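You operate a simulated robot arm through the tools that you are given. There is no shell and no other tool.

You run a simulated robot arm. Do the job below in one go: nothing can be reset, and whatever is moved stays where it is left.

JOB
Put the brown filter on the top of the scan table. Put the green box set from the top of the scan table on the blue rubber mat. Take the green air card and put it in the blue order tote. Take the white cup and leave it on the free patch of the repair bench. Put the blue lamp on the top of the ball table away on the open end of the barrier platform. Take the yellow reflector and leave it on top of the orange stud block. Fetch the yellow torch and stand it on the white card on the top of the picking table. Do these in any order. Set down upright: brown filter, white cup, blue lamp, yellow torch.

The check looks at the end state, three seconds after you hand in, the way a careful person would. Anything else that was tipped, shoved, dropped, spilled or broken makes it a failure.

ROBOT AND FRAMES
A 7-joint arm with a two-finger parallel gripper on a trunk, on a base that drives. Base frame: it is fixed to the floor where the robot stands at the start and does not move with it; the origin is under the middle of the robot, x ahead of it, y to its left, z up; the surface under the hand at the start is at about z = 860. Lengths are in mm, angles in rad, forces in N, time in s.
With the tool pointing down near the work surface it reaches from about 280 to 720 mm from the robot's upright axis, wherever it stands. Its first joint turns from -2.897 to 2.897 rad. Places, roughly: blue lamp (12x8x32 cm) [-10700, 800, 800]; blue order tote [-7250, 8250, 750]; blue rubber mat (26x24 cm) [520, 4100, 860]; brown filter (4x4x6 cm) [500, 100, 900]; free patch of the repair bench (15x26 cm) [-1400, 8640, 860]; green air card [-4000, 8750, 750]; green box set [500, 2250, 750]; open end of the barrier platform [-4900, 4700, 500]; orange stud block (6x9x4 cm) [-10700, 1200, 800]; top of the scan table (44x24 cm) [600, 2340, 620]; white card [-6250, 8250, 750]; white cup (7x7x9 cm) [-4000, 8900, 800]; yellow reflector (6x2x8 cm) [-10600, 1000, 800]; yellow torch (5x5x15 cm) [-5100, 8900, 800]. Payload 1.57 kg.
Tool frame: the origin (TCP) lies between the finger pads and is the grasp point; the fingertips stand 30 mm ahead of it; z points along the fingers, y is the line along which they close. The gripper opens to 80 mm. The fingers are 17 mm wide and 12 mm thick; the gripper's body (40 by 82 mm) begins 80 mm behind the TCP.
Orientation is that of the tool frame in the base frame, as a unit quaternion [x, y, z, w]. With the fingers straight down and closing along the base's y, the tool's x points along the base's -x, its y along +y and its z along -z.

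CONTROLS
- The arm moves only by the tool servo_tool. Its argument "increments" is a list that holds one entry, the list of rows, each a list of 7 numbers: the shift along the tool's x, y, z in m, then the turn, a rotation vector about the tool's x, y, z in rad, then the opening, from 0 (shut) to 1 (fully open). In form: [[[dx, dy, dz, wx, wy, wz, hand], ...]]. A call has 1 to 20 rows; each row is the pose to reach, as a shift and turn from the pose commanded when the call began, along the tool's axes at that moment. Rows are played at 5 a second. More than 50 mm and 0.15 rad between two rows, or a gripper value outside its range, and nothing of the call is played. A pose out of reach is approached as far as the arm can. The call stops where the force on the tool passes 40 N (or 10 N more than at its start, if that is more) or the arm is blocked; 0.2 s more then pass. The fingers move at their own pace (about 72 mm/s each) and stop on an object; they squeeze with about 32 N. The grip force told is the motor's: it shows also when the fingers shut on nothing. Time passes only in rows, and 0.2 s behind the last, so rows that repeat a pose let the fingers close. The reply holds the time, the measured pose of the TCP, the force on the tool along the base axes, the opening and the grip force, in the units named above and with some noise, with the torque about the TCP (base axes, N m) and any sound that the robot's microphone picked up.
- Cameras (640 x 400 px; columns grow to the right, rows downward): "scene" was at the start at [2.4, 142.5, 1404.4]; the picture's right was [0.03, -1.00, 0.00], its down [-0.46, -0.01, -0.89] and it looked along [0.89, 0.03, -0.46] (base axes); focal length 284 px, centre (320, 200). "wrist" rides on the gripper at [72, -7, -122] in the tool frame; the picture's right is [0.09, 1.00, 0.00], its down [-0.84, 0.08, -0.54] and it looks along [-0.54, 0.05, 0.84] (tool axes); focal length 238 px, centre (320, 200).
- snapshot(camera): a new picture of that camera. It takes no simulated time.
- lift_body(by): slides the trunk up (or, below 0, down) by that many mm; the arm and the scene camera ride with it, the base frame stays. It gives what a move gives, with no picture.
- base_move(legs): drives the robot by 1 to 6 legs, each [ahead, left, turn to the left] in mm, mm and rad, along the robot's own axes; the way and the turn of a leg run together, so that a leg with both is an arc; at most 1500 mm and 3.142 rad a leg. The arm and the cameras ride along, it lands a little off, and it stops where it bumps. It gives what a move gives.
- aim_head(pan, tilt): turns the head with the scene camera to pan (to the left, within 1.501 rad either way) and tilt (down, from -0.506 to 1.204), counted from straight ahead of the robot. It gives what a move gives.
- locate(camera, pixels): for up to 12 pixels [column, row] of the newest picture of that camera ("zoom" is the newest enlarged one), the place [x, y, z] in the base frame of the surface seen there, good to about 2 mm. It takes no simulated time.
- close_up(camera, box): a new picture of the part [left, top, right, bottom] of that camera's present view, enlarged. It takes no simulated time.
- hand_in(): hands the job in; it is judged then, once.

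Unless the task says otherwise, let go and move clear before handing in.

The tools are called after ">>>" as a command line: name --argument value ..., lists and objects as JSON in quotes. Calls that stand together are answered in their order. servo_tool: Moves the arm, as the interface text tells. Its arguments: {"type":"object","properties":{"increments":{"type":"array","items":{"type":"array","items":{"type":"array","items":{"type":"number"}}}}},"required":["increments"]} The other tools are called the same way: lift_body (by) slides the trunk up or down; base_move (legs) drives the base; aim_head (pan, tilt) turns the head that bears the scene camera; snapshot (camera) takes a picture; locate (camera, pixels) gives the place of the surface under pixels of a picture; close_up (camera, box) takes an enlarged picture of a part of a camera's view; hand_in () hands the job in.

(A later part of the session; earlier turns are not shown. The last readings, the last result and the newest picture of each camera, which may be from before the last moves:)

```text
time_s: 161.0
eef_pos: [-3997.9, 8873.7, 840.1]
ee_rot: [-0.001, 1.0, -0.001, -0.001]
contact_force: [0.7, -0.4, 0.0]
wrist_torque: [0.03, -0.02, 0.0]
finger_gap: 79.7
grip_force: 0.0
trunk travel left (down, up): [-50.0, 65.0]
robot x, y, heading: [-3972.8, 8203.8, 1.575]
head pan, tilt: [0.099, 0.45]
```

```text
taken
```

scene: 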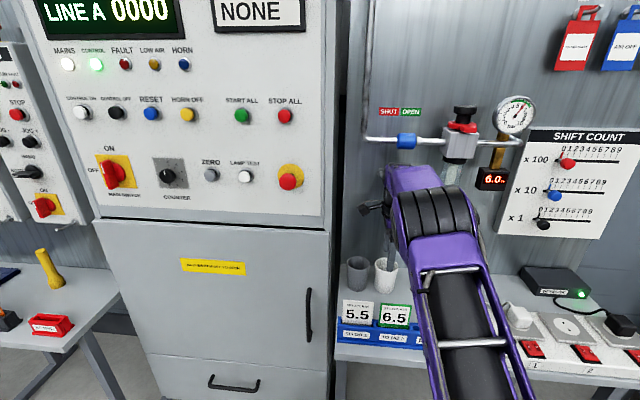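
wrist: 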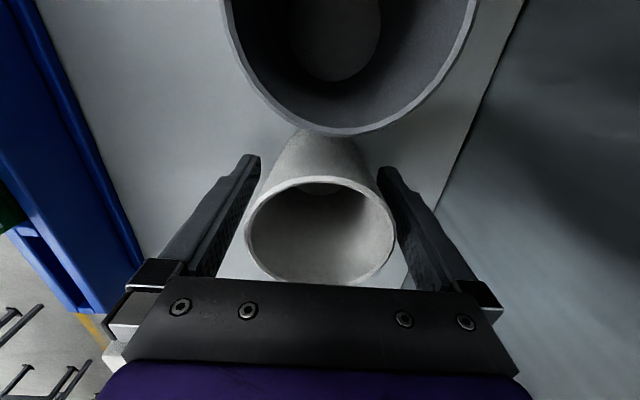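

The cup is between the fingers with no contact. I'll close on it.

>>> servo_tool --increments '[[[0, 0, 0, 0, 0, 0, 0], [0, 0, 0, 0, 0, 0, 0], [0, 0, 0, 0, 0, 0, 0], [0, 0, 0, 0, 0, 0, 0]]]'

```text
time_s: 162.0
eef_pos: [-3996.3, 8873.4, 840.2]
ee_rot: [-0.001, 1.0, 0.001, -0.002]
contact_force: [0.3, -0.2, -0.2]
wrist_torque: [-0.01, -0.03, 0.01]
finger_gap: 64.3
grip_force: 32.1
trunk travel left (down, up): [-50.0, 65.0]
robot x, y, heading: [-3969.5, 8206.4, 1.574]
head pan, tilt: [0.099, 0.45]
```

The cup is held at 64.3 mm. I'll lift 50 mm, draw back 50 mm from the board, then look.

>>> servo_tool --increments '[[[0, 0, -0.01, 0, 0, 0, 0], [0, 0, -0.03, 0, 0, 0, 0], [0, 0, -0.05, 0, 0, 0, 0], [0, -0.02, -0.06, 0, 0, 0, 0], [0, -0.05, -0.07, 0, 0, 0, 0], [0, -0.05, -0.07, 0, 0, 0, 0]]]'

>>> snapshot --camera "scene"

>>> snapshot --camera "wrist"

```text
time_s: 163.4
eef_pos: [-3995.6, 8824.3, 911.7]
ee_rot: [-0.001, 1.0, 0.0, 0.0]
contact_force: [-0.4, 0.3, -0.6]
wrist_torque: [-0.04, 0.04, 0.04]
finger_gap: 64.5
grip_force: 32.1
trunk travel left (down, up): [-50.0, 65.0]
robot x, y, heading: [-3970.0, 8203.3, 1.578]
head pan, tilt: [0.099, 0.45]
```

```text
taken
```

scene: 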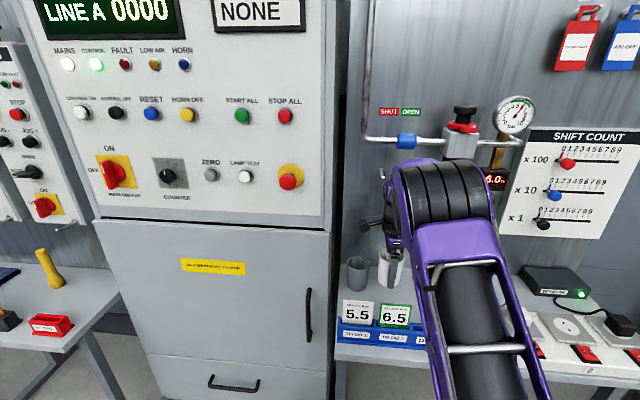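

```text
taken
```

wrist: 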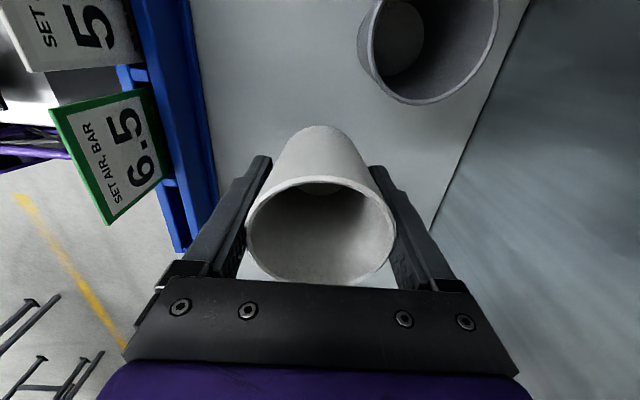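

The cup is up, clear of the grey cup. I'll rise to z≈1000 while drawing back another 40 mm, then reverse the base out over the cards (tops z≈907).

>>> servo_tool --increments '[[[0, -0.02, -0.02, 0, 0, 0, 0], [0, -0.035, -0.05, 0, 0, 0, 0], [0, -0.04, -0.09, 0, 0, 0, 0], [0, -0.04, -0.11, 0, 0, 0, 0], [0, -0.04, -0.11, 0, 0, 0, 0]]]'

>>> base_move --legs '[[-400, 0, 0]]'

>>> snapshot --camera "scene"

```text
time_s: 164.6
eef_pos: [-3997.7, 8783.2, 1022.0]
ee_rot: [0.0, 1.0, -0.001, 0.0]
contact_force: [-0.8, 0.0, 0.0]
wrist_torque: [-0.04, 0.0, 0.03]
finger_gap: 64.2
grip_force: 31.9
trunk travel left (down, up): [-50.0, 65.0]
robot x, y, heading: [-3970.0, 8201.6, 1.577]
head pan, tilt: [0.099, 0.45]
```

```text
time_s: 167.1
eef_pos: [-3996.2, 8381.6, 1021.7]
ee_rot: [-0.003, 1.0, -0.001, -0.001]
contact_force: [-1.3, 0.6, -0.3]
wrist_torque: [-0.01, 0.01, 0.01]
finger_gap: 64.5
grip_force: 31.5
trunk travel left (down, up): [-50.0, 65.0]
robot x, y, heading: [-3967.4, 7797.2, 1.581]
head pan, tilt: [0.099, 0.45]
```

```text
taken
```

scene: 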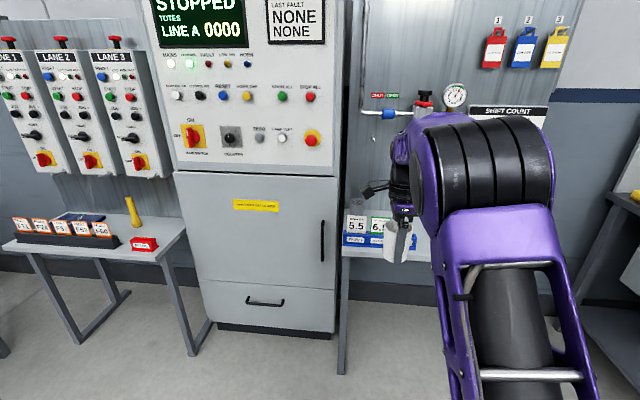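

The cards stayed in place. I'll strafe right about 2550 mm between the conveyor (y<7200) and the repair bench (front y≈8470).

>>> base_move --legs '[[0, -1300, -0.01], [0, -1250, 0]]'

>>> aim_head --pan 0.25 --tilt 0.6

>>> snapshot --camera "scene"

>>> snapshot --camera "wrist"

```text
time_s: 191.8
eef_pos: [-1423.0, 8399.5, 1021.5]
ee_rot: [0.001, 1.0, 0.0, -0.001]
contact_force: [0.3, 1.1, -0.7]
wrist_torque: [0.0, -0.01, 0.02]
finger_gap: 64.5
grip_force: 32.5
trunk travel left (down, up): [-50.0, 65.0]
robot x, y, heading: [-1400.5, 7817.5, 1.574]
head pan, tilt: [0.099, 0.45]
```

```text
time_s: 192.5
eef_pos: [-1422.5, 8399.5, 1022.1]
ee_rot: [0.002, 1.0, 0.0, -0.001]
contact_force: [0.0, -0.7, 0.1]
wrist_torque: [-0.01, 0.0, 0.01]
finger_gap: 64.3
grip_force: 32.1
trunk travel left (down, up): [-50.0, 65.0]
robot x, y, heading: [-1398.7, 7817.1, 1.572]
head pan, tilt: [0.25, 0.6]
```

```text
taken
```

scene: 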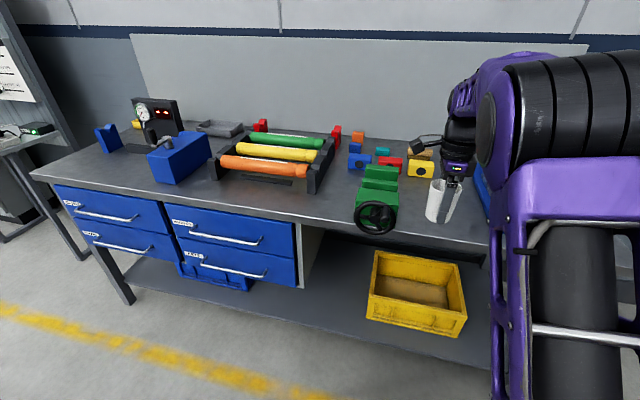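

```text
taken
```

wrist: 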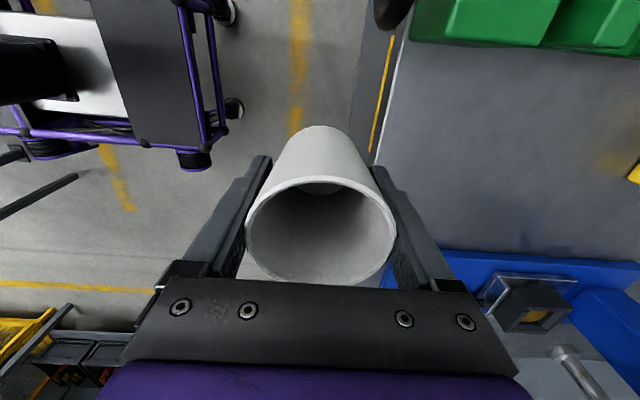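

The free patch lies between the green vice at (378, 205) and the blue stand on the right. I'll zoom and locate the surface and neighbouring items.

>>> close_up --camera "scene" --box '[330, 120, 520, 250]'

>>> locate --camera "scene" --pixels '[[410, 210], [410, 190], [425, 185], [398, 205], [395, 230], [433, 225], [470, 230], [480, 215], [480, 180], [421, 168], [376, 217], [400, 180]]'

>>> locate --camera "wrist" --pixels '[[400, 60], [480, 100], [560, 200], [450, 230], [470, 255], [420, 40], [480, 45], [630, 175], [390, 120]]'

```text
3.08 times, centred on (425, 185) of scene
```

zoom: 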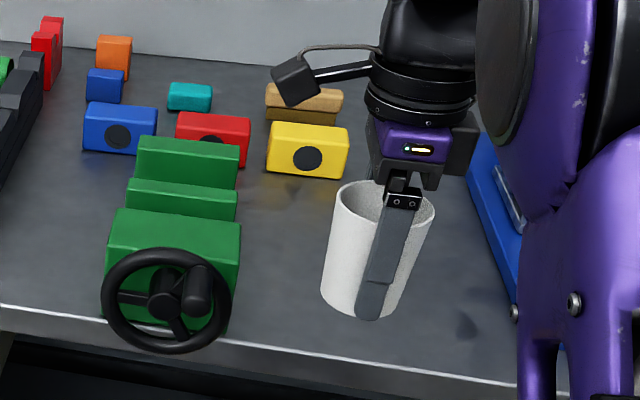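

```text
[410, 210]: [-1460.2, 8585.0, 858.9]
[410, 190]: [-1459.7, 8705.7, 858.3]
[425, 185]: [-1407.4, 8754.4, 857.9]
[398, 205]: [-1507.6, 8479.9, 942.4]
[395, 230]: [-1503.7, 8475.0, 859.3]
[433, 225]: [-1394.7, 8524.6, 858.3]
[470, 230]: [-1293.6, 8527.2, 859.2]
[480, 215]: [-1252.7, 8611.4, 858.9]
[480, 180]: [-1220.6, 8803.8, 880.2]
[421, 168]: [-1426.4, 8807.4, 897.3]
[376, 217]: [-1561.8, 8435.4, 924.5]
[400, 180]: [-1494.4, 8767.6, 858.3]
```

```text
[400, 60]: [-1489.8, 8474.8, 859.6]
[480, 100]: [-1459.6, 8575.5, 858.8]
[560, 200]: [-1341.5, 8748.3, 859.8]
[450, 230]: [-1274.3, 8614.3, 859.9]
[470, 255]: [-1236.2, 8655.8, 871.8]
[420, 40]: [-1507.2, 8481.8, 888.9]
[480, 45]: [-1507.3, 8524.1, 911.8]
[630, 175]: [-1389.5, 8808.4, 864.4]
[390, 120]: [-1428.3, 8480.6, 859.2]
```

The bare area spans x≈−1500…−1260, y≈8480–8790. I'll shift 22 mm right and drive 230 mm ahead to bring the cup over (−1400, 8630).

>>> servo_tool --increments '[[[-0.011, 0, 0, 0, 0, 0, 0], [-0.022, 0, 0, 0, 0, 0, 0], [-0.022, 0, 0, 0, 0, 0, 0]]]'

>>> base_move --legs '[[230, 0, 0]]'

>>> snapshot --camera "wrist"

>>> snapshot --camera "scene"

```text
time_s: 193.3
eef_pos: [-1401.6, 8399.8, 1022.6]
ee_rot: [0.002, 1.0, -0.001, -0.001]
contact_force: [0.2, 0.7, 0.1]
wrist_torque: [-0.03, 0.03, 0.01]
finger_gap: 64.6
grip_force: 32.0
trunk travel left (down, up): [-50.0, 65.0]
robot x, y, heading: [-1395.4, 7818.6, 1.574]
head pan, tilt: [0.25, 0.6]
```

```text
time_s: 195.1
eef_pos: [-1400.2, 8629.8, 1021.4]
ee_rot: [0.004, 1.0, -0.001, -0.001]
contact_force: [0.2, 0.4, -0.8]
wrist_torque: [0.0, -0.01, 0.02]
finger_gap: 64.4
grip_force: 32.1
trunk travel left (down, up): [-50.0, 65.0]
robot x, y, heading: [-1399.5, 8045.1, 1.567]
head pan, tilt: [0.25, 0.6]
```

```text
taken
```

wrist: 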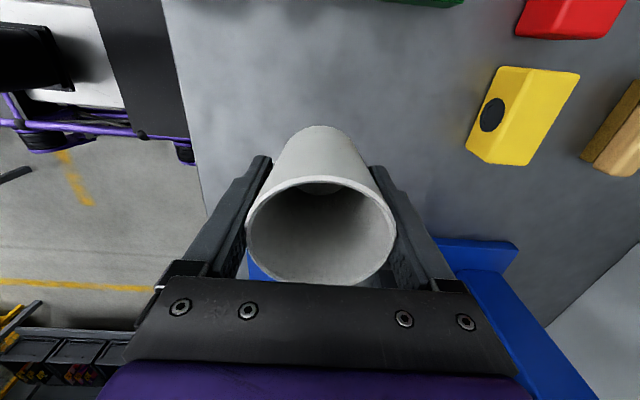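

```text
taken
```

scene: 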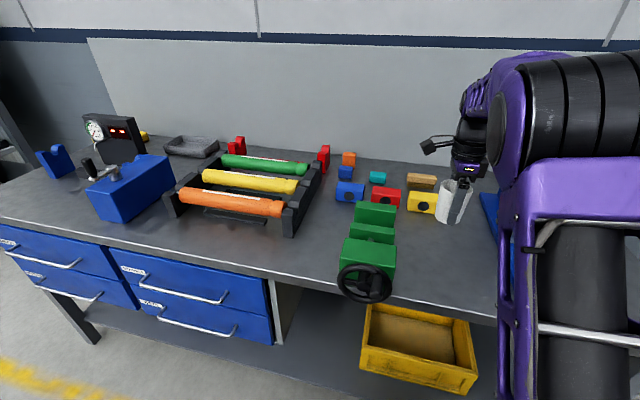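

The cup is over the bare patch, clear of the vice and the blue press. I'll lower 116 mm and then ease to contact.

>>> servo_tool --increments '[[[0, 0, 0.03, 0, 0, 0, 0], [0, 0, 0.06, 0, 0, 0, 0], [0, 0, 0.09, 0, 0, 0, 0], [0, 0, 0.11, 0, 0, 0, 0], [0, 0, 0.118, 0, 0, 0, 0], [0, 0, 0.118, 0, 0, 0, 0]]]'

>>> snapshot --camera "scene"

```text
time_s: 196.5
eef_pos: [-1399.8, 8629.4, 903.4]
ee_rot: [0.004, 1.0, -0.001, -0.002]
contact_force: [0.4, 0.1, 0.8]
wrist_torque: [0.01, 0.0, 0.0]
finger_gap: 64.9
grip_force: 32.1
trunk travel left (down, up): [-50.0, 65.0]
robot x, y, heading: [-1395.0, 8049.5, 1.57]
head pan, tilt: [0.25, 0.6]
```

```text
taken
```

scene: 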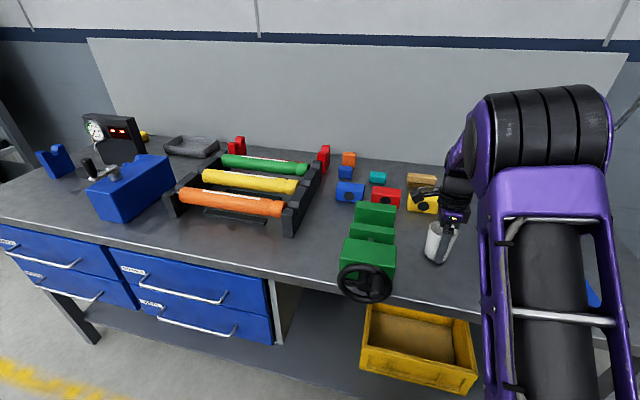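

>>> servo_tool --increments '[[[0, 0, 0.001, 0, 0, 0, 0], [0, 0, 0.002, 0, 0, 0, 0], [0, 0, 0.003, 0, 0, 0, 0], [0, 0, 0.003, 0, 0, 0, 0]]]'

```text
time_s: 197.5
eef_pos: [-1400.3, 8630.3, 900.6]
ee_rot: [0.003, 1.0, -0.001, -0.002]
contact_force: [-0.1, 0.5, -0.9]
wrist_torque: [-0.01, -0.02, -0.01]
finger_gap: 64.4
grip_force: 32.4
trunk travel left (down, up): [-50.0, 65.0]
robot x, y, heading: [-1397.7, 8049.9, 1.569]
head pan, tilt: [0.25, 0.6]
```

No contact yet at z=900.6; I'll ease down 2 mm more.

>>> servo_tool --increments '[[[0, 0, 0.001, 0, 0, 0, 0], [0, 0, 0.002, 0, 0, 0, 0], [0, 0, 0.002, 0, 0, 0, 0]]]'

```text
time_s: 198.3
eef_pos: [-1399.8, 8631.0, 900.8]
ee_rot: [0.004, 1.0, 0.0, -0.002]
contact_force: [0.8, -1.4, 7.6]
wrist_torque: [-0.14, -0.05, 0.02]
finger_gap: 64.6
grip_force: 32.0
trunk travel left (down, up): [-50.0, 65.0]
robot x, y, heading: [-1401.0, 8041.2, 1.571]
head pan, tilt: [0.25, 0.6]
```

7.6 N: the cup stands on the bench. I'll open fully and rise straight up.

>>> servo_tool --increments '[[[0, 0, 0, 0, 0, 0, 0.9], [0, 0, 0, 0, 0, 0, 1], [0, 0, 0, 0, 0, 0, 1], [0, 0, -0.02, 0, 0, 0, 1], [0, 0, -0.05, 0, 0, 0, 1], [0, 0, -0.09, 0, 0, 0, 1], [0, 0, -0.13, 0, 0, 0, 1], [0, 0, -0.17, 0, 0, 0, 1], [0, 0, -0.17, 0, 0, 0, 1]]]'

>>> snapshot --camera "wrist"

>>> snapshot --camera "scene"

```text
time_s: 200.3
eef_pos: [-1398.0, 8629.8, 1068.2]
ee_rot: [0.003, 1.0, -0.001, -0.001]
contact_force: [0.1, -0.6, -0.1]
wrist_torque: [0.04, 0.03, 0.0]
finger_gap: 80.0
grip_force: 0.0
trunk travel left (down, up): [-50.0, 65.0]
robot x, y, heading: [-1401.0, 8046.3, 1.568]
head pan, tilt: [0.25, 0.6]
```

```text
taken
```

wrist: 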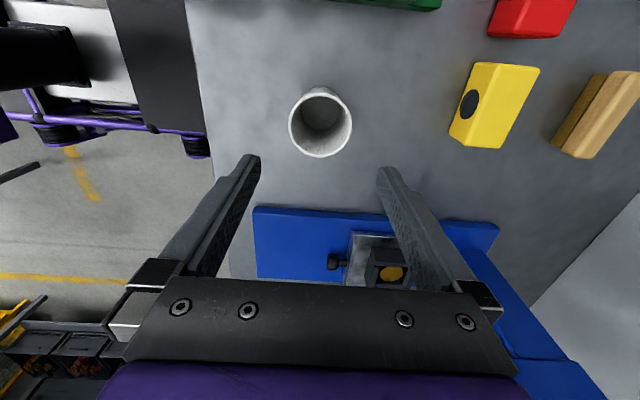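

```text
taken
```

scene: 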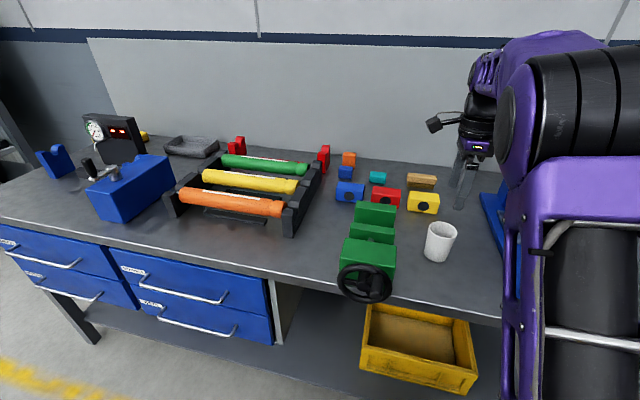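

The white cup stands upright on the free patch at (440, 242). Now I'll go back to the panel table for the green card: reverse 240, strafe left 2590, ahead 150.

>>> base_move --legs '[[-240, 0, 0], [0, 1300, 0], [0, 1290, 0], [120, 0, 0]]'

>>> aim_head --pan 0.0 --tilt 0.6

>>> snapshot --camera "scene"

>>> snapshot --camera "wrist"

```text
time_s: 227.4
eef_pos: [-3984.3, 8504.9, 1068.1]
ee_rot: [0.006, 1.0, -0.001, 0.0]
contact_force: [-0.7, -0.3, -0.3]
wrist_torque: [0.04, 0.01, -0.01]
finger_gap: 80.1
grip_force: 0.1
trunk travel left (down, up): [-50.0, 65.0]
robot x, y, heading: [-3990.9, 7924.2, 1.556]
head pan, tilt: [0.25, 0.6]
```

```text
time_s: 228.2
eef_pos: [-3984.5, 8503.5, 1069.0]
ee_rot: [0.006, 1.0, -0.001, 0.0]
contact_force: [0.4, 0.8, -0.1]
wrist_torque: [-0.04, -0.02, -0.02]
finger_gap: 79.9
grip_force: 0.1
trunk travel left (down, up): [-50.0, 65.0]
robot x, y, heading: [-3985.4, 7920.7, 1.562]
head pan, tilt: [0.0, 0.6]
```

```text
taken
```

scene: 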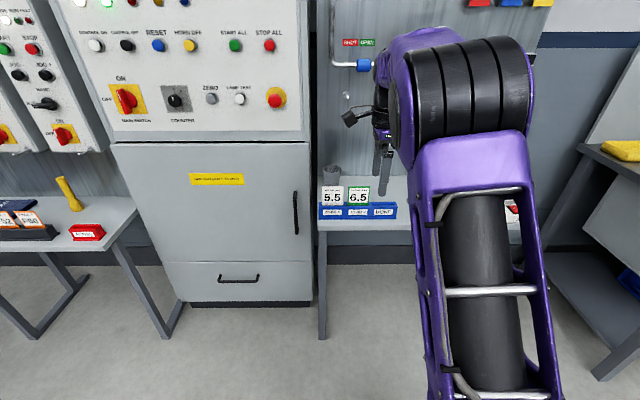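

```text
taken
```

wrist: 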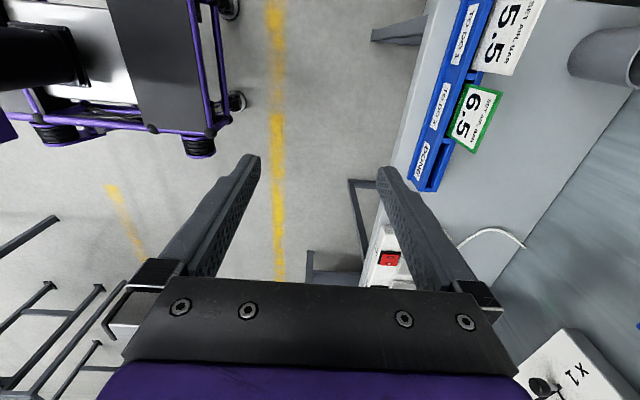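

The 6.5 card is at scene (358, 196) and wrist (475, 118). I'll locate its edges closely.

>>> close_up --camera "scene" --box '[310, 150, 410, 240]'

>>> close_up --camera "wrist" --box '[400, 20, 560, 200]'

```text
4.44 times, centred on (360, 195) of scene
```

zoom: 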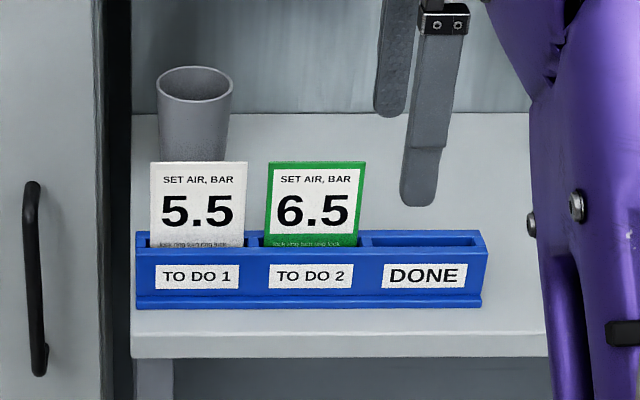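

```text
2.22 times, centred on (480, 110) of wrist
```

zoom: 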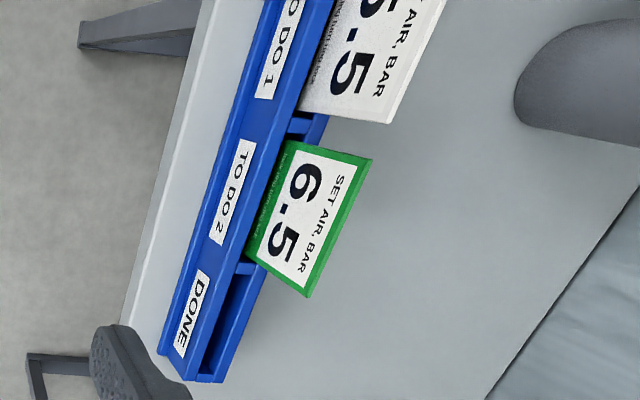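

>>> locate --camera "zoom" --pixels '[[370, 163], [310, 292], [340, 225], [288, 150], [250, 245], [265, 240], [290, 145], [275, 185], [390, 115], [225, 300], [240, 215], [305, 130]]'

>>> locate --camera "scene" --pixels '[[371, 188], [391, 188], [358, 190], [349, 187], [392, 200], [380, 203], [360, 203]]'

```text
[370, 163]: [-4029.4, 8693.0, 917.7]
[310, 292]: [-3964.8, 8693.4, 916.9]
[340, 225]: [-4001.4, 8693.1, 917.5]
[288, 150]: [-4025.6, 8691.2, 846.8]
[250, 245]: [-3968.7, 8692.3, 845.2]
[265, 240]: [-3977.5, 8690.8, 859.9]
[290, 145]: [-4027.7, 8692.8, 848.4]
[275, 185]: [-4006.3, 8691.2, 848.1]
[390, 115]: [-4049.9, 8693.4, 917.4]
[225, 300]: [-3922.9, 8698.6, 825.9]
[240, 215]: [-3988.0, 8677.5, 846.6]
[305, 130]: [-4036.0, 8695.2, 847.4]
```

```text
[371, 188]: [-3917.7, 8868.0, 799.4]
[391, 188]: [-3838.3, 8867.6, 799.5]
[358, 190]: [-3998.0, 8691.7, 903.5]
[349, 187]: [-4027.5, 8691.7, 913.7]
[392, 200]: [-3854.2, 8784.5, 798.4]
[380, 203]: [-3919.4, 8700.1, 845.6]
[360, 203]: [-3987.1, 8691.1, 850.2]
```

The card spans x −4030…−3964 at y≈8692.5, top z 917.5, above the holder's top at z 847. I'll drive 188 mm ahead, then align above it.

>>> base_move --legs '[[188, 0, 0.01]]'

>>> snapshot --camera "wrist"

```text
time_s: 229.7
eef_pos: [-3992.6, 8692.0, 1069.2]
ee_rot: [0.0, 1.0, 0.0, -0.001]
contact_force: [-0.1, 0.2, 0.1]
wrist_torque: [0.01, 0.01, -0.04]
finger_gap: 80.0
grip_force: 0.1
trunk travel left (down, up): [-50.0, 65.0]
robot x, y, heading: [-3989.5, 8111.2, 1.576]
head pan, tilt: [0.0, 0.6]
```

```text
taken
```

wrist: 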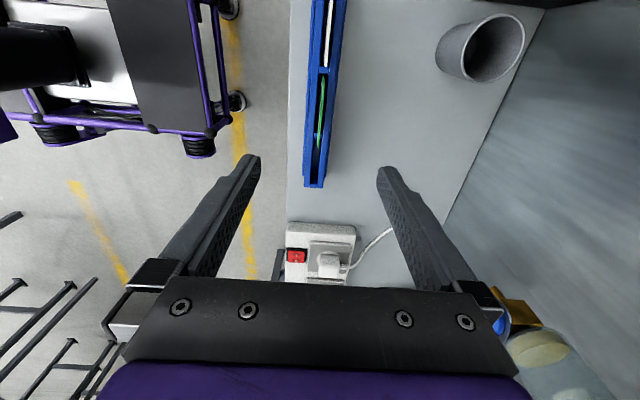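

The card appears edge-on at (322, 110), centred between the fingers. I'll narrow to about 48 mm and descend to z≈887.

>>> servo_tool --increments '[[[0.0045, 0.0005, 0.03, 0, 0, 0, 0.6], [0.0045, 0.0005, 0.07, 0, 0, 0, 0.6], [0.0045, 0.0005, 0.1, 0, 0, 0, 0.6], [0.0045, 0.0005, 0.1, 0, 0, 0, 0.6]]]'

>>> snapshot --camera "wrist"

```text
time_s: 230.7
eef_pos: [-3997.6, 8693.8, 969.5]
ee_rot: [0.0, 1.0, 0.0, -0.001]
contact_force: [-0.4, 0.1, 0.1]
wrist_torque: [-0.03, -0.01, -0.06]
finger_gap: 48.0
grip_force: 0.1
trunk travel left (down, up): [-50.0, 65.0]
robot x, y, heading: [-3990.2, 8113.2, 1.578]
head pan, tilt: [0.0, 0.6]
```

```text
taken
```

wrist: 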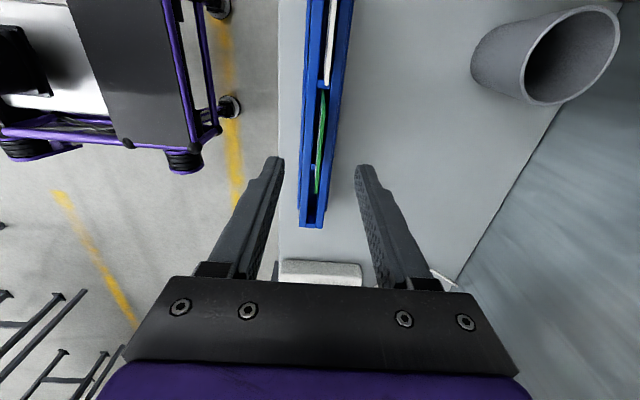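

The card's edge at (320, 140) stays midway between the fingers (283 and 357 px). I'll descend the remaining 82 mm and close gently around it.

>>> servo_tool --increments '[[[0, 0, 0.03, 0, 0, 0, 0.6], [0, 0, 0.06, 0, 0, 0, 0.6], [0, 0, 0.082, 0, 0, 0, 0.6], [0, 0, 0.082, 0, 0, 0, 0.6]]]'

>>> snapshot --camera "wrist"

```text
time_s: 231.7
eef_pos: [-3997.6, 8695.7, 885.3]
ee_rot: [0.0, 1.0, -0.001, -0.001]
contact_force: [0.2, -0.5, 0.2]
wrist_torque: [-0.03, -0.01, 0.05]
finger_gap: 48.2
grip_force: 0.1
trunk travel left (down, up): [-50.0, 65.0]
robot x, y, heading: [-3992.4, 8113.6, 1.574]
head pan, tilt: [0.0, 0.6]
```

```text
taken
```

wrist: 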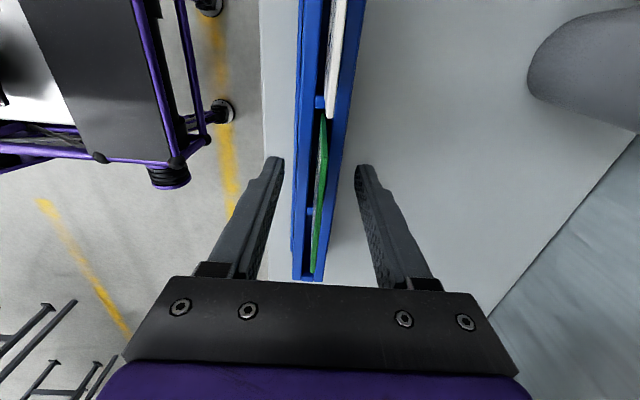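

I'll measure the card's top edge against the TCP once more before closing.

>>> locate --camera "wrist" --pixels '[[325, 140], [323, 180], [320, 220], [316, 255], [280, 165], [360, 170]]'

```text
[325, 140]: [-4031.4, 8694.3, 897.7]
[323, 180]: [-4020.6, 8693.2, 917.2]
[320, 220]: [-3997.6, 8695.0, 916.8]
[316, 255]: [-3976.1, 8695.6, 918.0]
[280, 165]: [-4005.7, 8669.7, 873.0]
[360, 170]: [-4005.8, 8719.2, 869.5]
```

The finger midpoint (y≈8694.4) matches the card (y≈8694). I'll close.

>>> servo_tool --increments '[[[0, 0, 0, 0, 0, 0, 0.3], [0, 0, 0, 0, 0, 0, 0.1], [0, 0, 0, 0, 0, 0, 0], [0, 0, 0, 0, 0, 0, 0], [0, 0, 0, 0, 0, 0, 0]]]'

```text
time_s: 232.9
eef_pos: [-3996.6, 8695.0, 885.9]
ee_rot: [-0.001, 1.0, -0.001, -0.001]
contact_force: [0.4, 0.3, -0.6]
wrist_torque: [-0.05, -0.01, -0.03]
finger_gap: 2.3
grip_force: 23.5
trunk travel left (down, up): [-50.0, 65.0]
robot x, y, heading: [-3991.5, 8114.7, 1.574]
head pan, tilt: [0.0, 0.6]
```

Gap 2.3 mm, consistent with a thin card. I'll lift slowly and look.

>>> servo_tool --increments '[[[0, 0, 0, 0, 0, 0, 0], [0, 0, -0.01, 0, 0, 0, 0], [0, 0, -0.03, 0, 0, 0, 0], [0, 0, -0.06, 0, 0, 0, 0], [0, 0, -0.09, 0, 0, 0, 0], [0, 0, -0.12, 0, 0, 0, 0], [0, 0, -0.12, 0, 0, 0, 0]]]'

>>> snapshot --camera "scene"

>>> snapshot --camera "wrist"

```text
time_s: 234.5
eef_pos: [-3997.9, 8694.9, 1008.7]
ee_rot: [0.0, 1.0, 0.0, -0.002]
contact_force: [0.5, -1.0, -0.2]
wrist_torque: [-0.01, 0.01, 0.0]
finger_gap: 2.2
grip_force: 23.4
trunk travel left (down, up): [-50.0, 65.0]
robot x, y, heading: [-3985.0, 8112.8, 1.573]
head pan, tilt: [0.0, 0.6]
```

```text
taken
```

scene: 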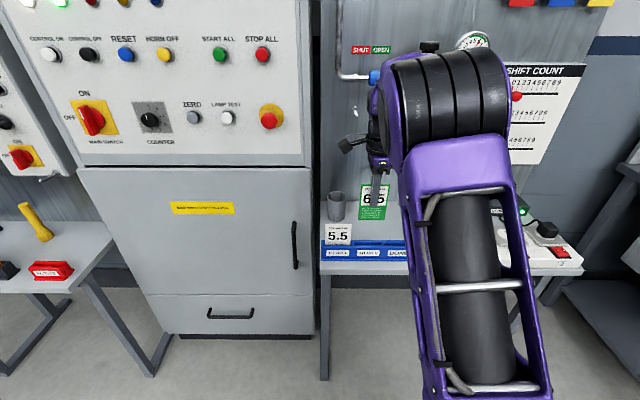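

```text
taken
```

wrist: 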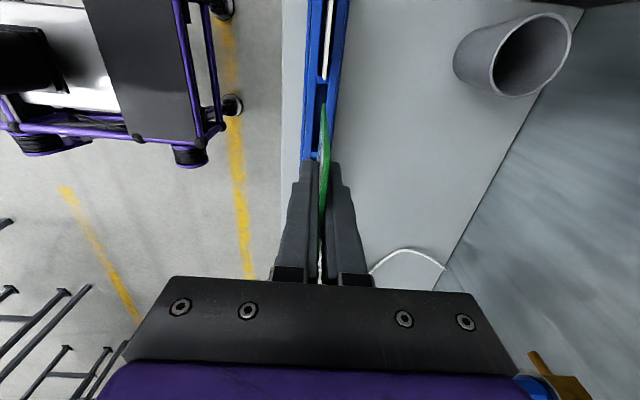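

The green card is lifted out, the 5.5 card stays. I'll reverse to y≈7250 and strafe left partway, then look ahead at the picking area.

>>> base_move --legs '[[-860, 0, 0], [0, 1300, 0]]'

>>> aim_head --pan 0.7 --tilt 0.4

>>> snapshot --camera "scene"

```text
time_s: 251.2
eef_pos: [-5282.9, 7842.2, 1007.6]
ee_rot: [-0.004, 1.0, -0.001, -0.002]
contact_force: [0.9, -0.2, -0.2]
wrist_torque: [0.0, 0.0, 0.0]
finger_gap: 2.0
grip_force: 24.0
trunk travel left (down, up): [-50.0, 65.0]
robot x, y, heading: [-5272.0, 7255.8, 1.58]
head pan, tilt: [0.0, 0.6]
```

```text
time_s: 252.2
eef_pos: [-5284.6, 7842.6, 1007.5]
ee_rot: [-0.004, 1.0, -0.001, -0.002]
contact_force: [-0.4, -0.2, -0.9]
wrist_torque: [0.0, 0.0, -0.01]
finger_gap: 2.2
grip_force: 23.6
trunk travel left (down, up): [-50.0, 65.0]
robot x, y, heading: [-5271.1, 7258.3, 1.579]
head pan, tilt: [0.7, 0.4]
```

```text
taken
```

scene: 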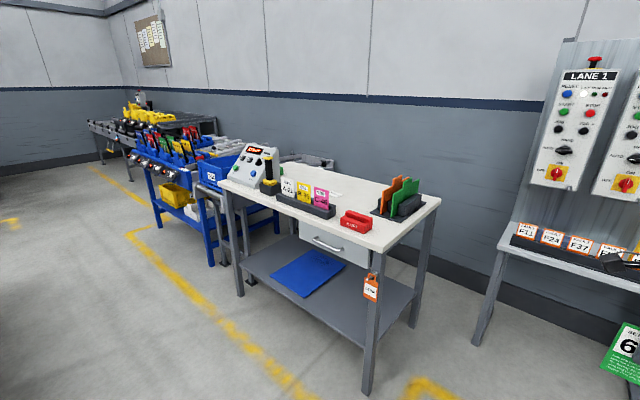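

The picking table is at (330, 200) and a blue tote at (222, 172) beside it. I'll zoom and locate these.

>>> close_up --camera "scene" --box '[80, 90, 450, 310]'

>>> close_up --camera "scene" --box '[130, 120, 290, 220]'

>>> locate --camera "scene" --pixels '[[222, 165], [208, 180], [240, 160], [230, 175], [365, 390], [240, 290], [310, 185], [320, 172], [375, 240], [265, 160], [395, 185], [200, 185]]'

```text
1.73 times, centred on (265, 200) of scene
```

zoom: 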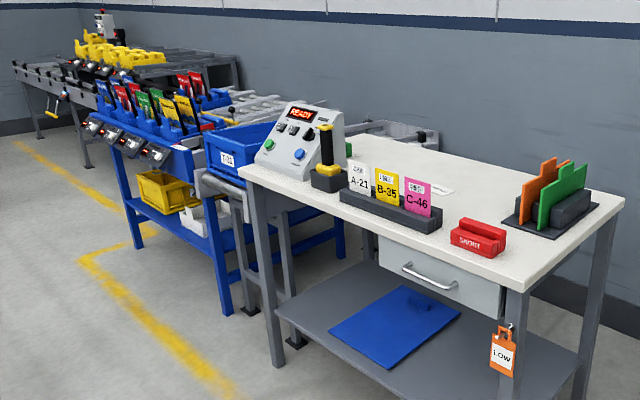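

```text
4.00 times, centred on (210, 170) of scene
```

zoom: 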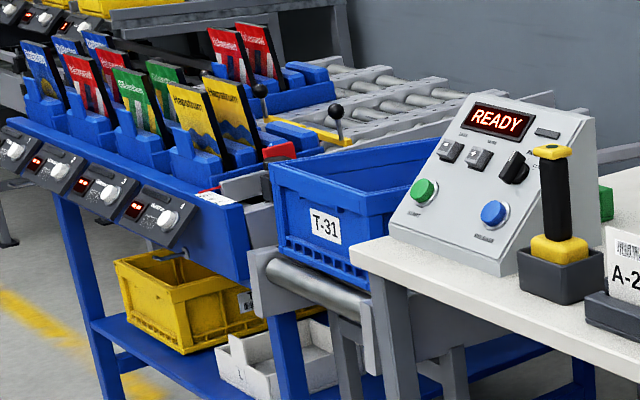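

```text
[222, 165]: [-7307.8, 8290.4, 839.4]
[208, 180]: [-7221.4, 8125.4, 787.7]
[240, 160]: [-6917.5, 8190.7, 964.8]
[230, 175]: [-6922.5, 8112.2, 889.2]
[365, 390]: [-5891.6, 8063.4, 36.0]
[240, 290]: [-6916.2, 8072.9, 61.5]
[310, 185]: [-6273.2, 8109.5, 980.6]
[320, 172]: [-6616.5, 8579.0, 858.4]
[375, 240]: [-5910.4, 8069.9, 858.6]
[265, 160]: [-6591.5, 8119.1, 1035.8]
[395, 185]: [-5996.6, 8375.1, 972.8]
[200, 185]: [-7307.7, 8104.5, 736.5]
```

The order tote T‑31 is at about (−7250, 8250) with its rim near z≈850, left of the console. I'll strafe left 1000 mm first, then look again before the last stretch.

>>> base_move --legs '[[0, 1000, -0.005], [0, 900, 0]]'

>>> aim_head --pan 0.2 --tilt 0.55

>>> snapshot --camera "scene"

```text
time_s: 270.7
eef_pos: [-7164.1, 7836.7, 1008.4]
ee_rot: [0.006, 1.0, -0.001, 0.0]
contact_force: [0.4, -0.3, -1.1]
wrist_torque: [0.02, 0.01, 0.0]
finger_gap: 2.1
grip_force: 24.0
trunk travel left (down, up): [-50.0, 65.0]
robot x, y, heading: [-7162.4, 7247.6, 1.558]
head pan, tilt: [0.7, 0.4]
```

```text
time_s: 271.6
eef_pos: [-7163.6, 7836.0, 1006.0]
ee_rot: [0.006, 1.0, -0.001, 0.0]
contact_force: [0.5, -0.3, -0.1]
wrist_torque: [0.01, -0.01, 0.02]
finger_gap: 2.1
grip_force: 24.1
trunk travel left (down, up): [-50.0, 65.0]
robot x, y, heading: [-7157.7, 7250.8, 1.559]
head pan, tilt: [0.201, 0.55]
```

```text
taken
```

scene: 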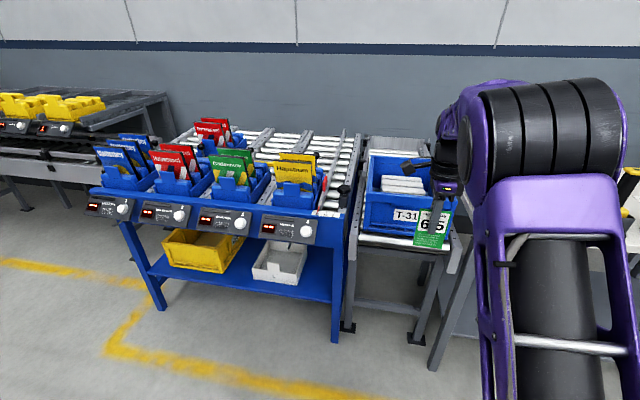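

>>> close_up --camera "scene" --box '[320, 120, 500, 280]'

>>> locate --camera "scene" --pixels '[[370, 195], [368, 225], [372, 157], [430, 157], [400, 185], [400, 200], [395, 240], [425, 165], [410, 215], [345, 215], [380, 145], [340, 175]]'

```text
2.50 times, centred on (410, 200) of scene
```

zoom: 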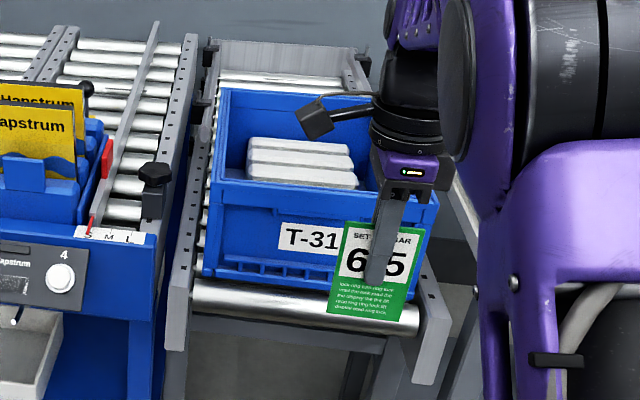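

```text
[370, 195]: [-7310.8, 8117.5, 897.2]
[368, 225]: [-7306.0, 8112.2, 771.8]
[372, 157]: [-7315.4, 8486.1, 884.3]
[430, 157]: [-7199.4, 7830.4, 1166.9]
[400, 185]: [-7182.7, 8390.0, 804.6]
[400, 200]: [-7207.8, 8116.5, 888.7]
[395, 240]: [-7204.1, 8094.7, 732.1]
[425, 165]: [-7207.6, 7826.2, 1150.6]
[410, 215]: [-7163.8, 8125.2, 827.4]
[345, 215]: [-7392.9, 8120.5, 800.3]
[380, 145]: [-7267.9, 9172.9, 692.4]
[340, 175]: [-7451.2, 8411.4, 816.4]
```

The tote's front wall is y≈8115 with rim z≈893, grey cartons in its back part. I'll check the rack's front face to the left before driving ahead.

>>> locate --camera "scene" --pixels '[[334, 338], [300, 240], [346, 328], [415, 340], [432, 370], [200, 230]]'

>>> locate --camera "zoom" --pixels '[[345, 228], [332, 310], [400, 316], [415, 230], [280, 175], [300, 185], [225, 95], [330, 100], [215, 190], [240, 170], [360, 180]]'

```text
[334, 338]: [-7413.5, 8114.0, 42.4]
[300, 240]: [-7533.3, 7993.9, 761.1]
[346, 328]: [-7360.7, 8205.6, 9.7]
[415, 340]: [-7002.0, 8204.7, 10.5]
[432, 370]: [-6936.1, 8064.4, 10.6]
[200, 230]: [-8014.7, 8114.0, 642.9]
```

```text
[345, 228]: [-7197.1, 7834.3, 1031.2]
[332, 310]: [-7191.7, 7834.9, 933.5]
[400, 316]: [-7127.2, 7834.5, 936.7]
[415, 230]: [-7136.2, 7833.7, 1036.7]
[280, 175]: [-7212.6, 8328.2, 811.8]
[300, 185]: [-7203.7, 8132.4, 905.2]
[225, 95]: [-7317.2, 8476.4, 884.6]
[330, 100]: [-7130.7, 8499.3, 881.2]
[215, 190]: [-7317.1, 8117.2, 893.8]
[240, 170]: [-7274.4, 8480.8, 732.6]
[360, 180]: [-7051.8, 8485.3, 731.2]
```

The card's bottom hangs 75 mm under the TCP; the tote interior spans roughly x −7320…−7040, y 8130–8480. I'll raise 50 mm and drive 370 mm ahead so the card is above the tote's free front part.

>>> servo_tool --increments '[[[0, 0, -0.03, 0, 0, 0, 0], [0, 0, -0.05, 0, 0, 0, 0], [0, 0, -0.05, 0, 0, 0, 0]]]'

>>> base_move --legs '[[370, 0, 0.012]]'

>>> snapshot --camera "wrist"

>>> snapshot --camera "scene"

```text
time_s: 272.4
eef_pos: [-7163.4, 7836.0, 1058.0]
ee_rot: [0.006, 1.0, 0.0, 0.0]
contact_force: [0.5, -0.3, -0.5]
wrist_torque: [-0.03, 0.01, -0.03]
finger_gap: 2.1
grip_force: 23.3
trunk travel left (down, up): [-50.0, 65.0]
robot x, y, heading: [-7164.3, 7249.5, 1.564]
head pan, tilt: [0.201, 0.55]
```

```text
time_s: 274.8
eef_pos: [-7166.3, 8204.3, 1057.7]
ee_rot: [0.003, 1.0, -0.001, -0.001]
contact_force: [0.2, -0.1, -1.1]
wrist_torque: [0.01, -0.01, 0.01]
finger_gap: 2.2
grip_force: 23.6
trunk travel left (down, up): [-50.0, 65.0]
robot x, y, heading: [-7164.9, 7621.4, 1.57]
head pan, tilt: [0.201, 0.55]
```

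```text
taken
```

wrist: 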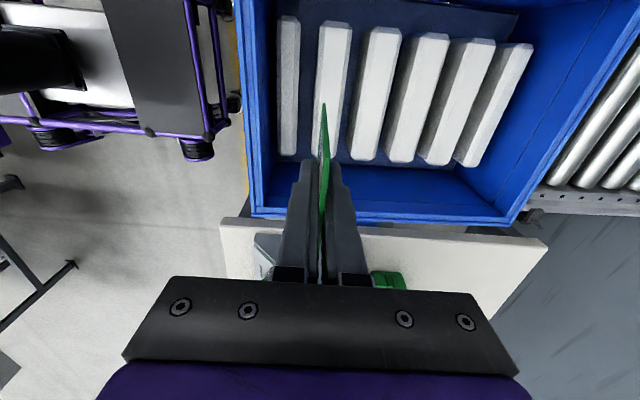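

```text
taken
```

scene: 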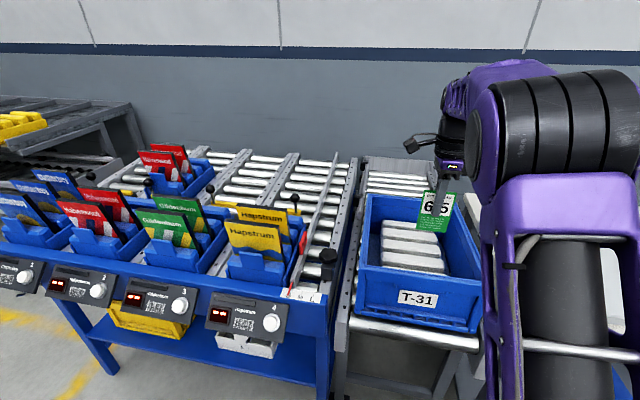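

The tote holds six grey bars; my hand is close to its right wall. I'll locate the walls and bars.

>>> locate --camera "wrist" --pixels '[[400, 212], [270, 208], [400, 185], [288, 155], [288, 60], [360, 155], [350, 60], [262, 100], [440, 175], [305, 120], [580, 100], [420, 5]]'

>>> close_up --camera "scene" --box '[340, 170, 500, 340]'

```text
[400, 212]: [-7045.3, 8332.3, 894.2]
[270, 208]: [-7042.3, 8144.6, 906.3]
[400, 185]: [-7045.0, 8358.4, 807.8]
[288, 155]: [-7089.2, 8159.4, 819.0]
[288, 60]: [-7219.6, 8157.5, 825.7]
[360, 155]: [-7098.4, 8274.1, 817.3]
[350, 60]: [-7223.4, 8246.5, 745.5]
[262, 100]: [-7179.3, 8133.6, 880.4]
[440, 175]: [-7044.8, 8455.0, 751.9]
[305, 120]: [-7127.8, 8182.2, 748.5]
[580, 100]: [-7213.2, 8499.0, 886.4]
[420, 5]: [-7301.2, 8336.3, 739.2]
```

```text
2.35 times, centred on (420, 255) of scene
```

zoom: 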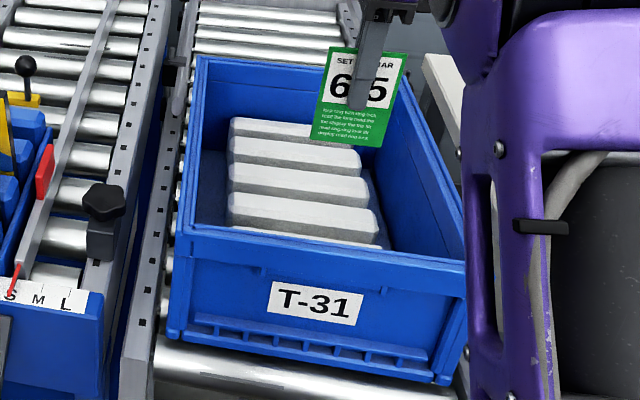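

Bars (tops z≈820) run along x with gaps between them; the card could stand in a gap between two bars. I'll zoom to measure the gap between the first two bars.

>>> close_up --camera "wrist" --box '[240, 0, 400, 230]'

```text
1.74 times, centred on (320, 115) of wrist
```

zoom: 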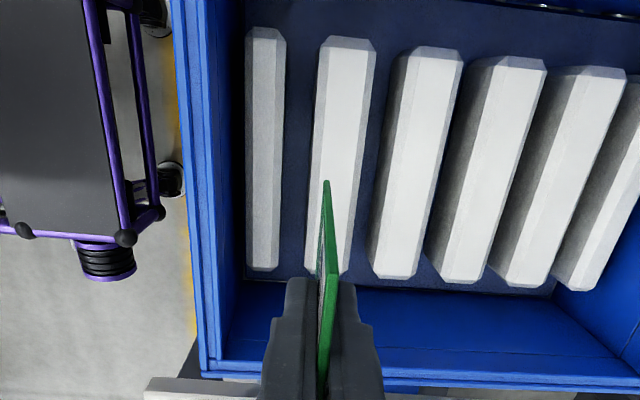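

>>> locate --camera "zoom" --pixels '[[248, 150], [284, 150], [313, 150], [368, 100], [365, 130], [386, 200], [298, 150], [376, 150], [248, 265], [265, 35], [345, 45], [300, 60]]'

```text
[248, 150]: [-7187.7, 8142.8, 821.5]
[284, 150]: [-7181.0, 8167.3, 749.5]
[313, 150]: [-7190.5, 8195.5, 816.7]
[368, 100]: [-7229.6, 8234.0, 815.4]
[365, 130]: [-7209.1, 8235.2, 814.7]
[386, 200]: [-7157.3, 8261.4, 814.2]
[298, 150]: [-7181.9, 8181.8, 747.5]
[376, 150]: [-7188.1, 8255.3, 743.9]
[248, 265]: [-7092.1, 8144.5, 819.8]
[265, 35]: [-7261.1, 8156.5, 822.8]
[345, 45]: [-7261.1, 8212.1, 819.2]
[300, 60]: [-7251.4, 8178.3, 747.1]
```

Bars 2 and 3 leave a gap centred near y≈8248 (8236–8261), floor z≈745. I'll move the card above that gap, lower until the tips are just above the bar tops, and check.

>>> servo_tool --increments '[[[0.004, 0.022, 0, 0, 0, 0, 0], [0.008, 0.044, 0, 0, 0, 0, 0], [0.008, 0.044, 0.04, 0, 0, 0, 0], [0.008, 0.044, 0.08, 0, 0, 0, 0], [0.008, 0.044, 0.11, 0, 0, 0, 0], [0.008, 0.044, 0.13, 0, 0, 0, 0], [0.008, 0.044, 0.13, 0, 0, 0, 0]]]'

>>> snapshot --camera "wrist"

>>> snapshot --camera "scene"

```text
time_s: 276.4
eef_pos: [-7176.6, 8246.2, 925.4]
ee_rot: [0.002, 1.0, -0.001, -0.001]
contact_force: [0.3, -0.7, -0.3]
wrist_torque: [-0.05, 0.0, 0.0]
finger_gap: 2.0
grip_force: 24.1
trunk travel left (down, up): [-50.0, 65.0]
robot x, y, heading: [-7161.5, 7615.9, 1.571]
head pan, tilt: [0.201, 0.55]
```

```text
taken
```

wrist: 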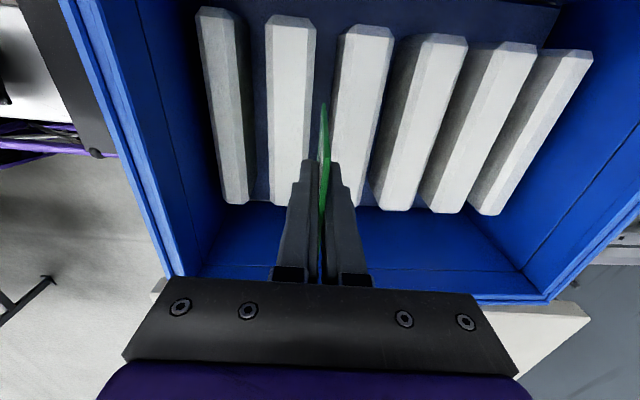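

```text
taken
```

scene: 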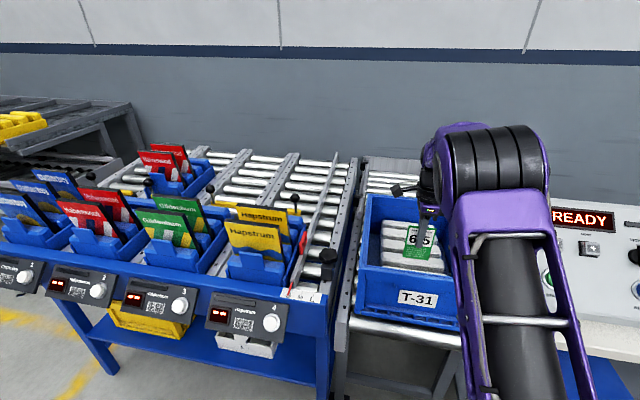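

The card's edge at (323, 130) hangs over the gap between the second and third bars. I'll verify the gap's y range here.

>>> locate --camera "wrist" --pixels '[[305, 60], [313, 60], [326, 60], [335, 60], [342, 60], [345, 90], [302, 90], [323, 125], [325, 165], [313, 100], [318, 80]]'

```text
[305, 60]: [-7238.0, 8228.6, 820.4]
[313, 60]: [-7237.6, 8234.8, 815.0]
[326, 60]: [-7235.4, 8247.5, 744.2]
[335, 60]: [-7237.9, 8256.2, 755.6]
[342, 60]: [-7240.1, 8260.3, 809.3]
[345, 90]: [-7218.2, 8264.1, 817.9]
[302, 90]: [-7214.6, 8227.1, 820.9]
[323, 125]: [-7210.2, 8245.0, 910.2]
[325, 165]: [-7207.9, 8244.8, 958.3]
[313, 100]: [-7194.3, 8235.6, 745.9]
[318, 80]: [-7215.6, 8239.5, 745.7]
```

The gap spans y≈8236–8257 and the card is at 8245, centred. I'll lower 66 mm so the tips end at z≈829.

>>> servo_tool --increments '[[[0, 0.001, 0.02, 0, 0, 0, 0], [0, 0.001, 0.04, 0, 0, 0, 0], [0, 0.001, 0.055, 0, 0, 0, 0], [0, 0.001, 0.066, 0, 0, 0, 0], [0, 0.001, 0.066, 0, 0, 0, 0]]]'

>>> snapshot --camera "wrist"

```text
time_s: 277.6
eef_pos: [-7174.9, 8248.6, 862.2]
ee_rot: [0.002, 1.0, 0.0, 0.0]
contact_force: [-0.2, -0.4, -0.3]
wrist_torque: [-0.03, -0.02, 0.01]
finger_gap: 1.9
grip_force: 23.7
trunk travel left (down, up): [-50.0, 65.0]
robot x, y, heading: [-7160.2, 7618.4, 1.57]
head pan, tilt: [0.201, 0.55]
```

```text
taken
```

wrist: 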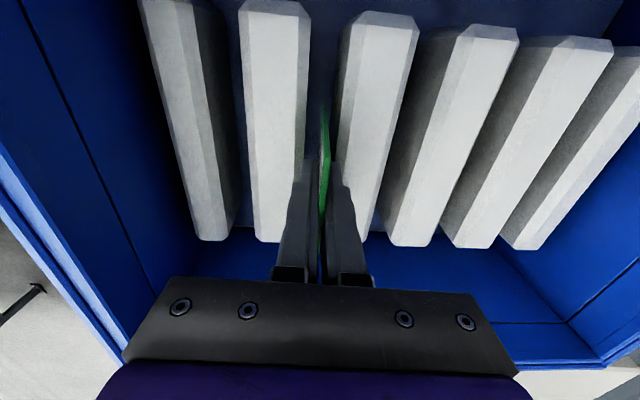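

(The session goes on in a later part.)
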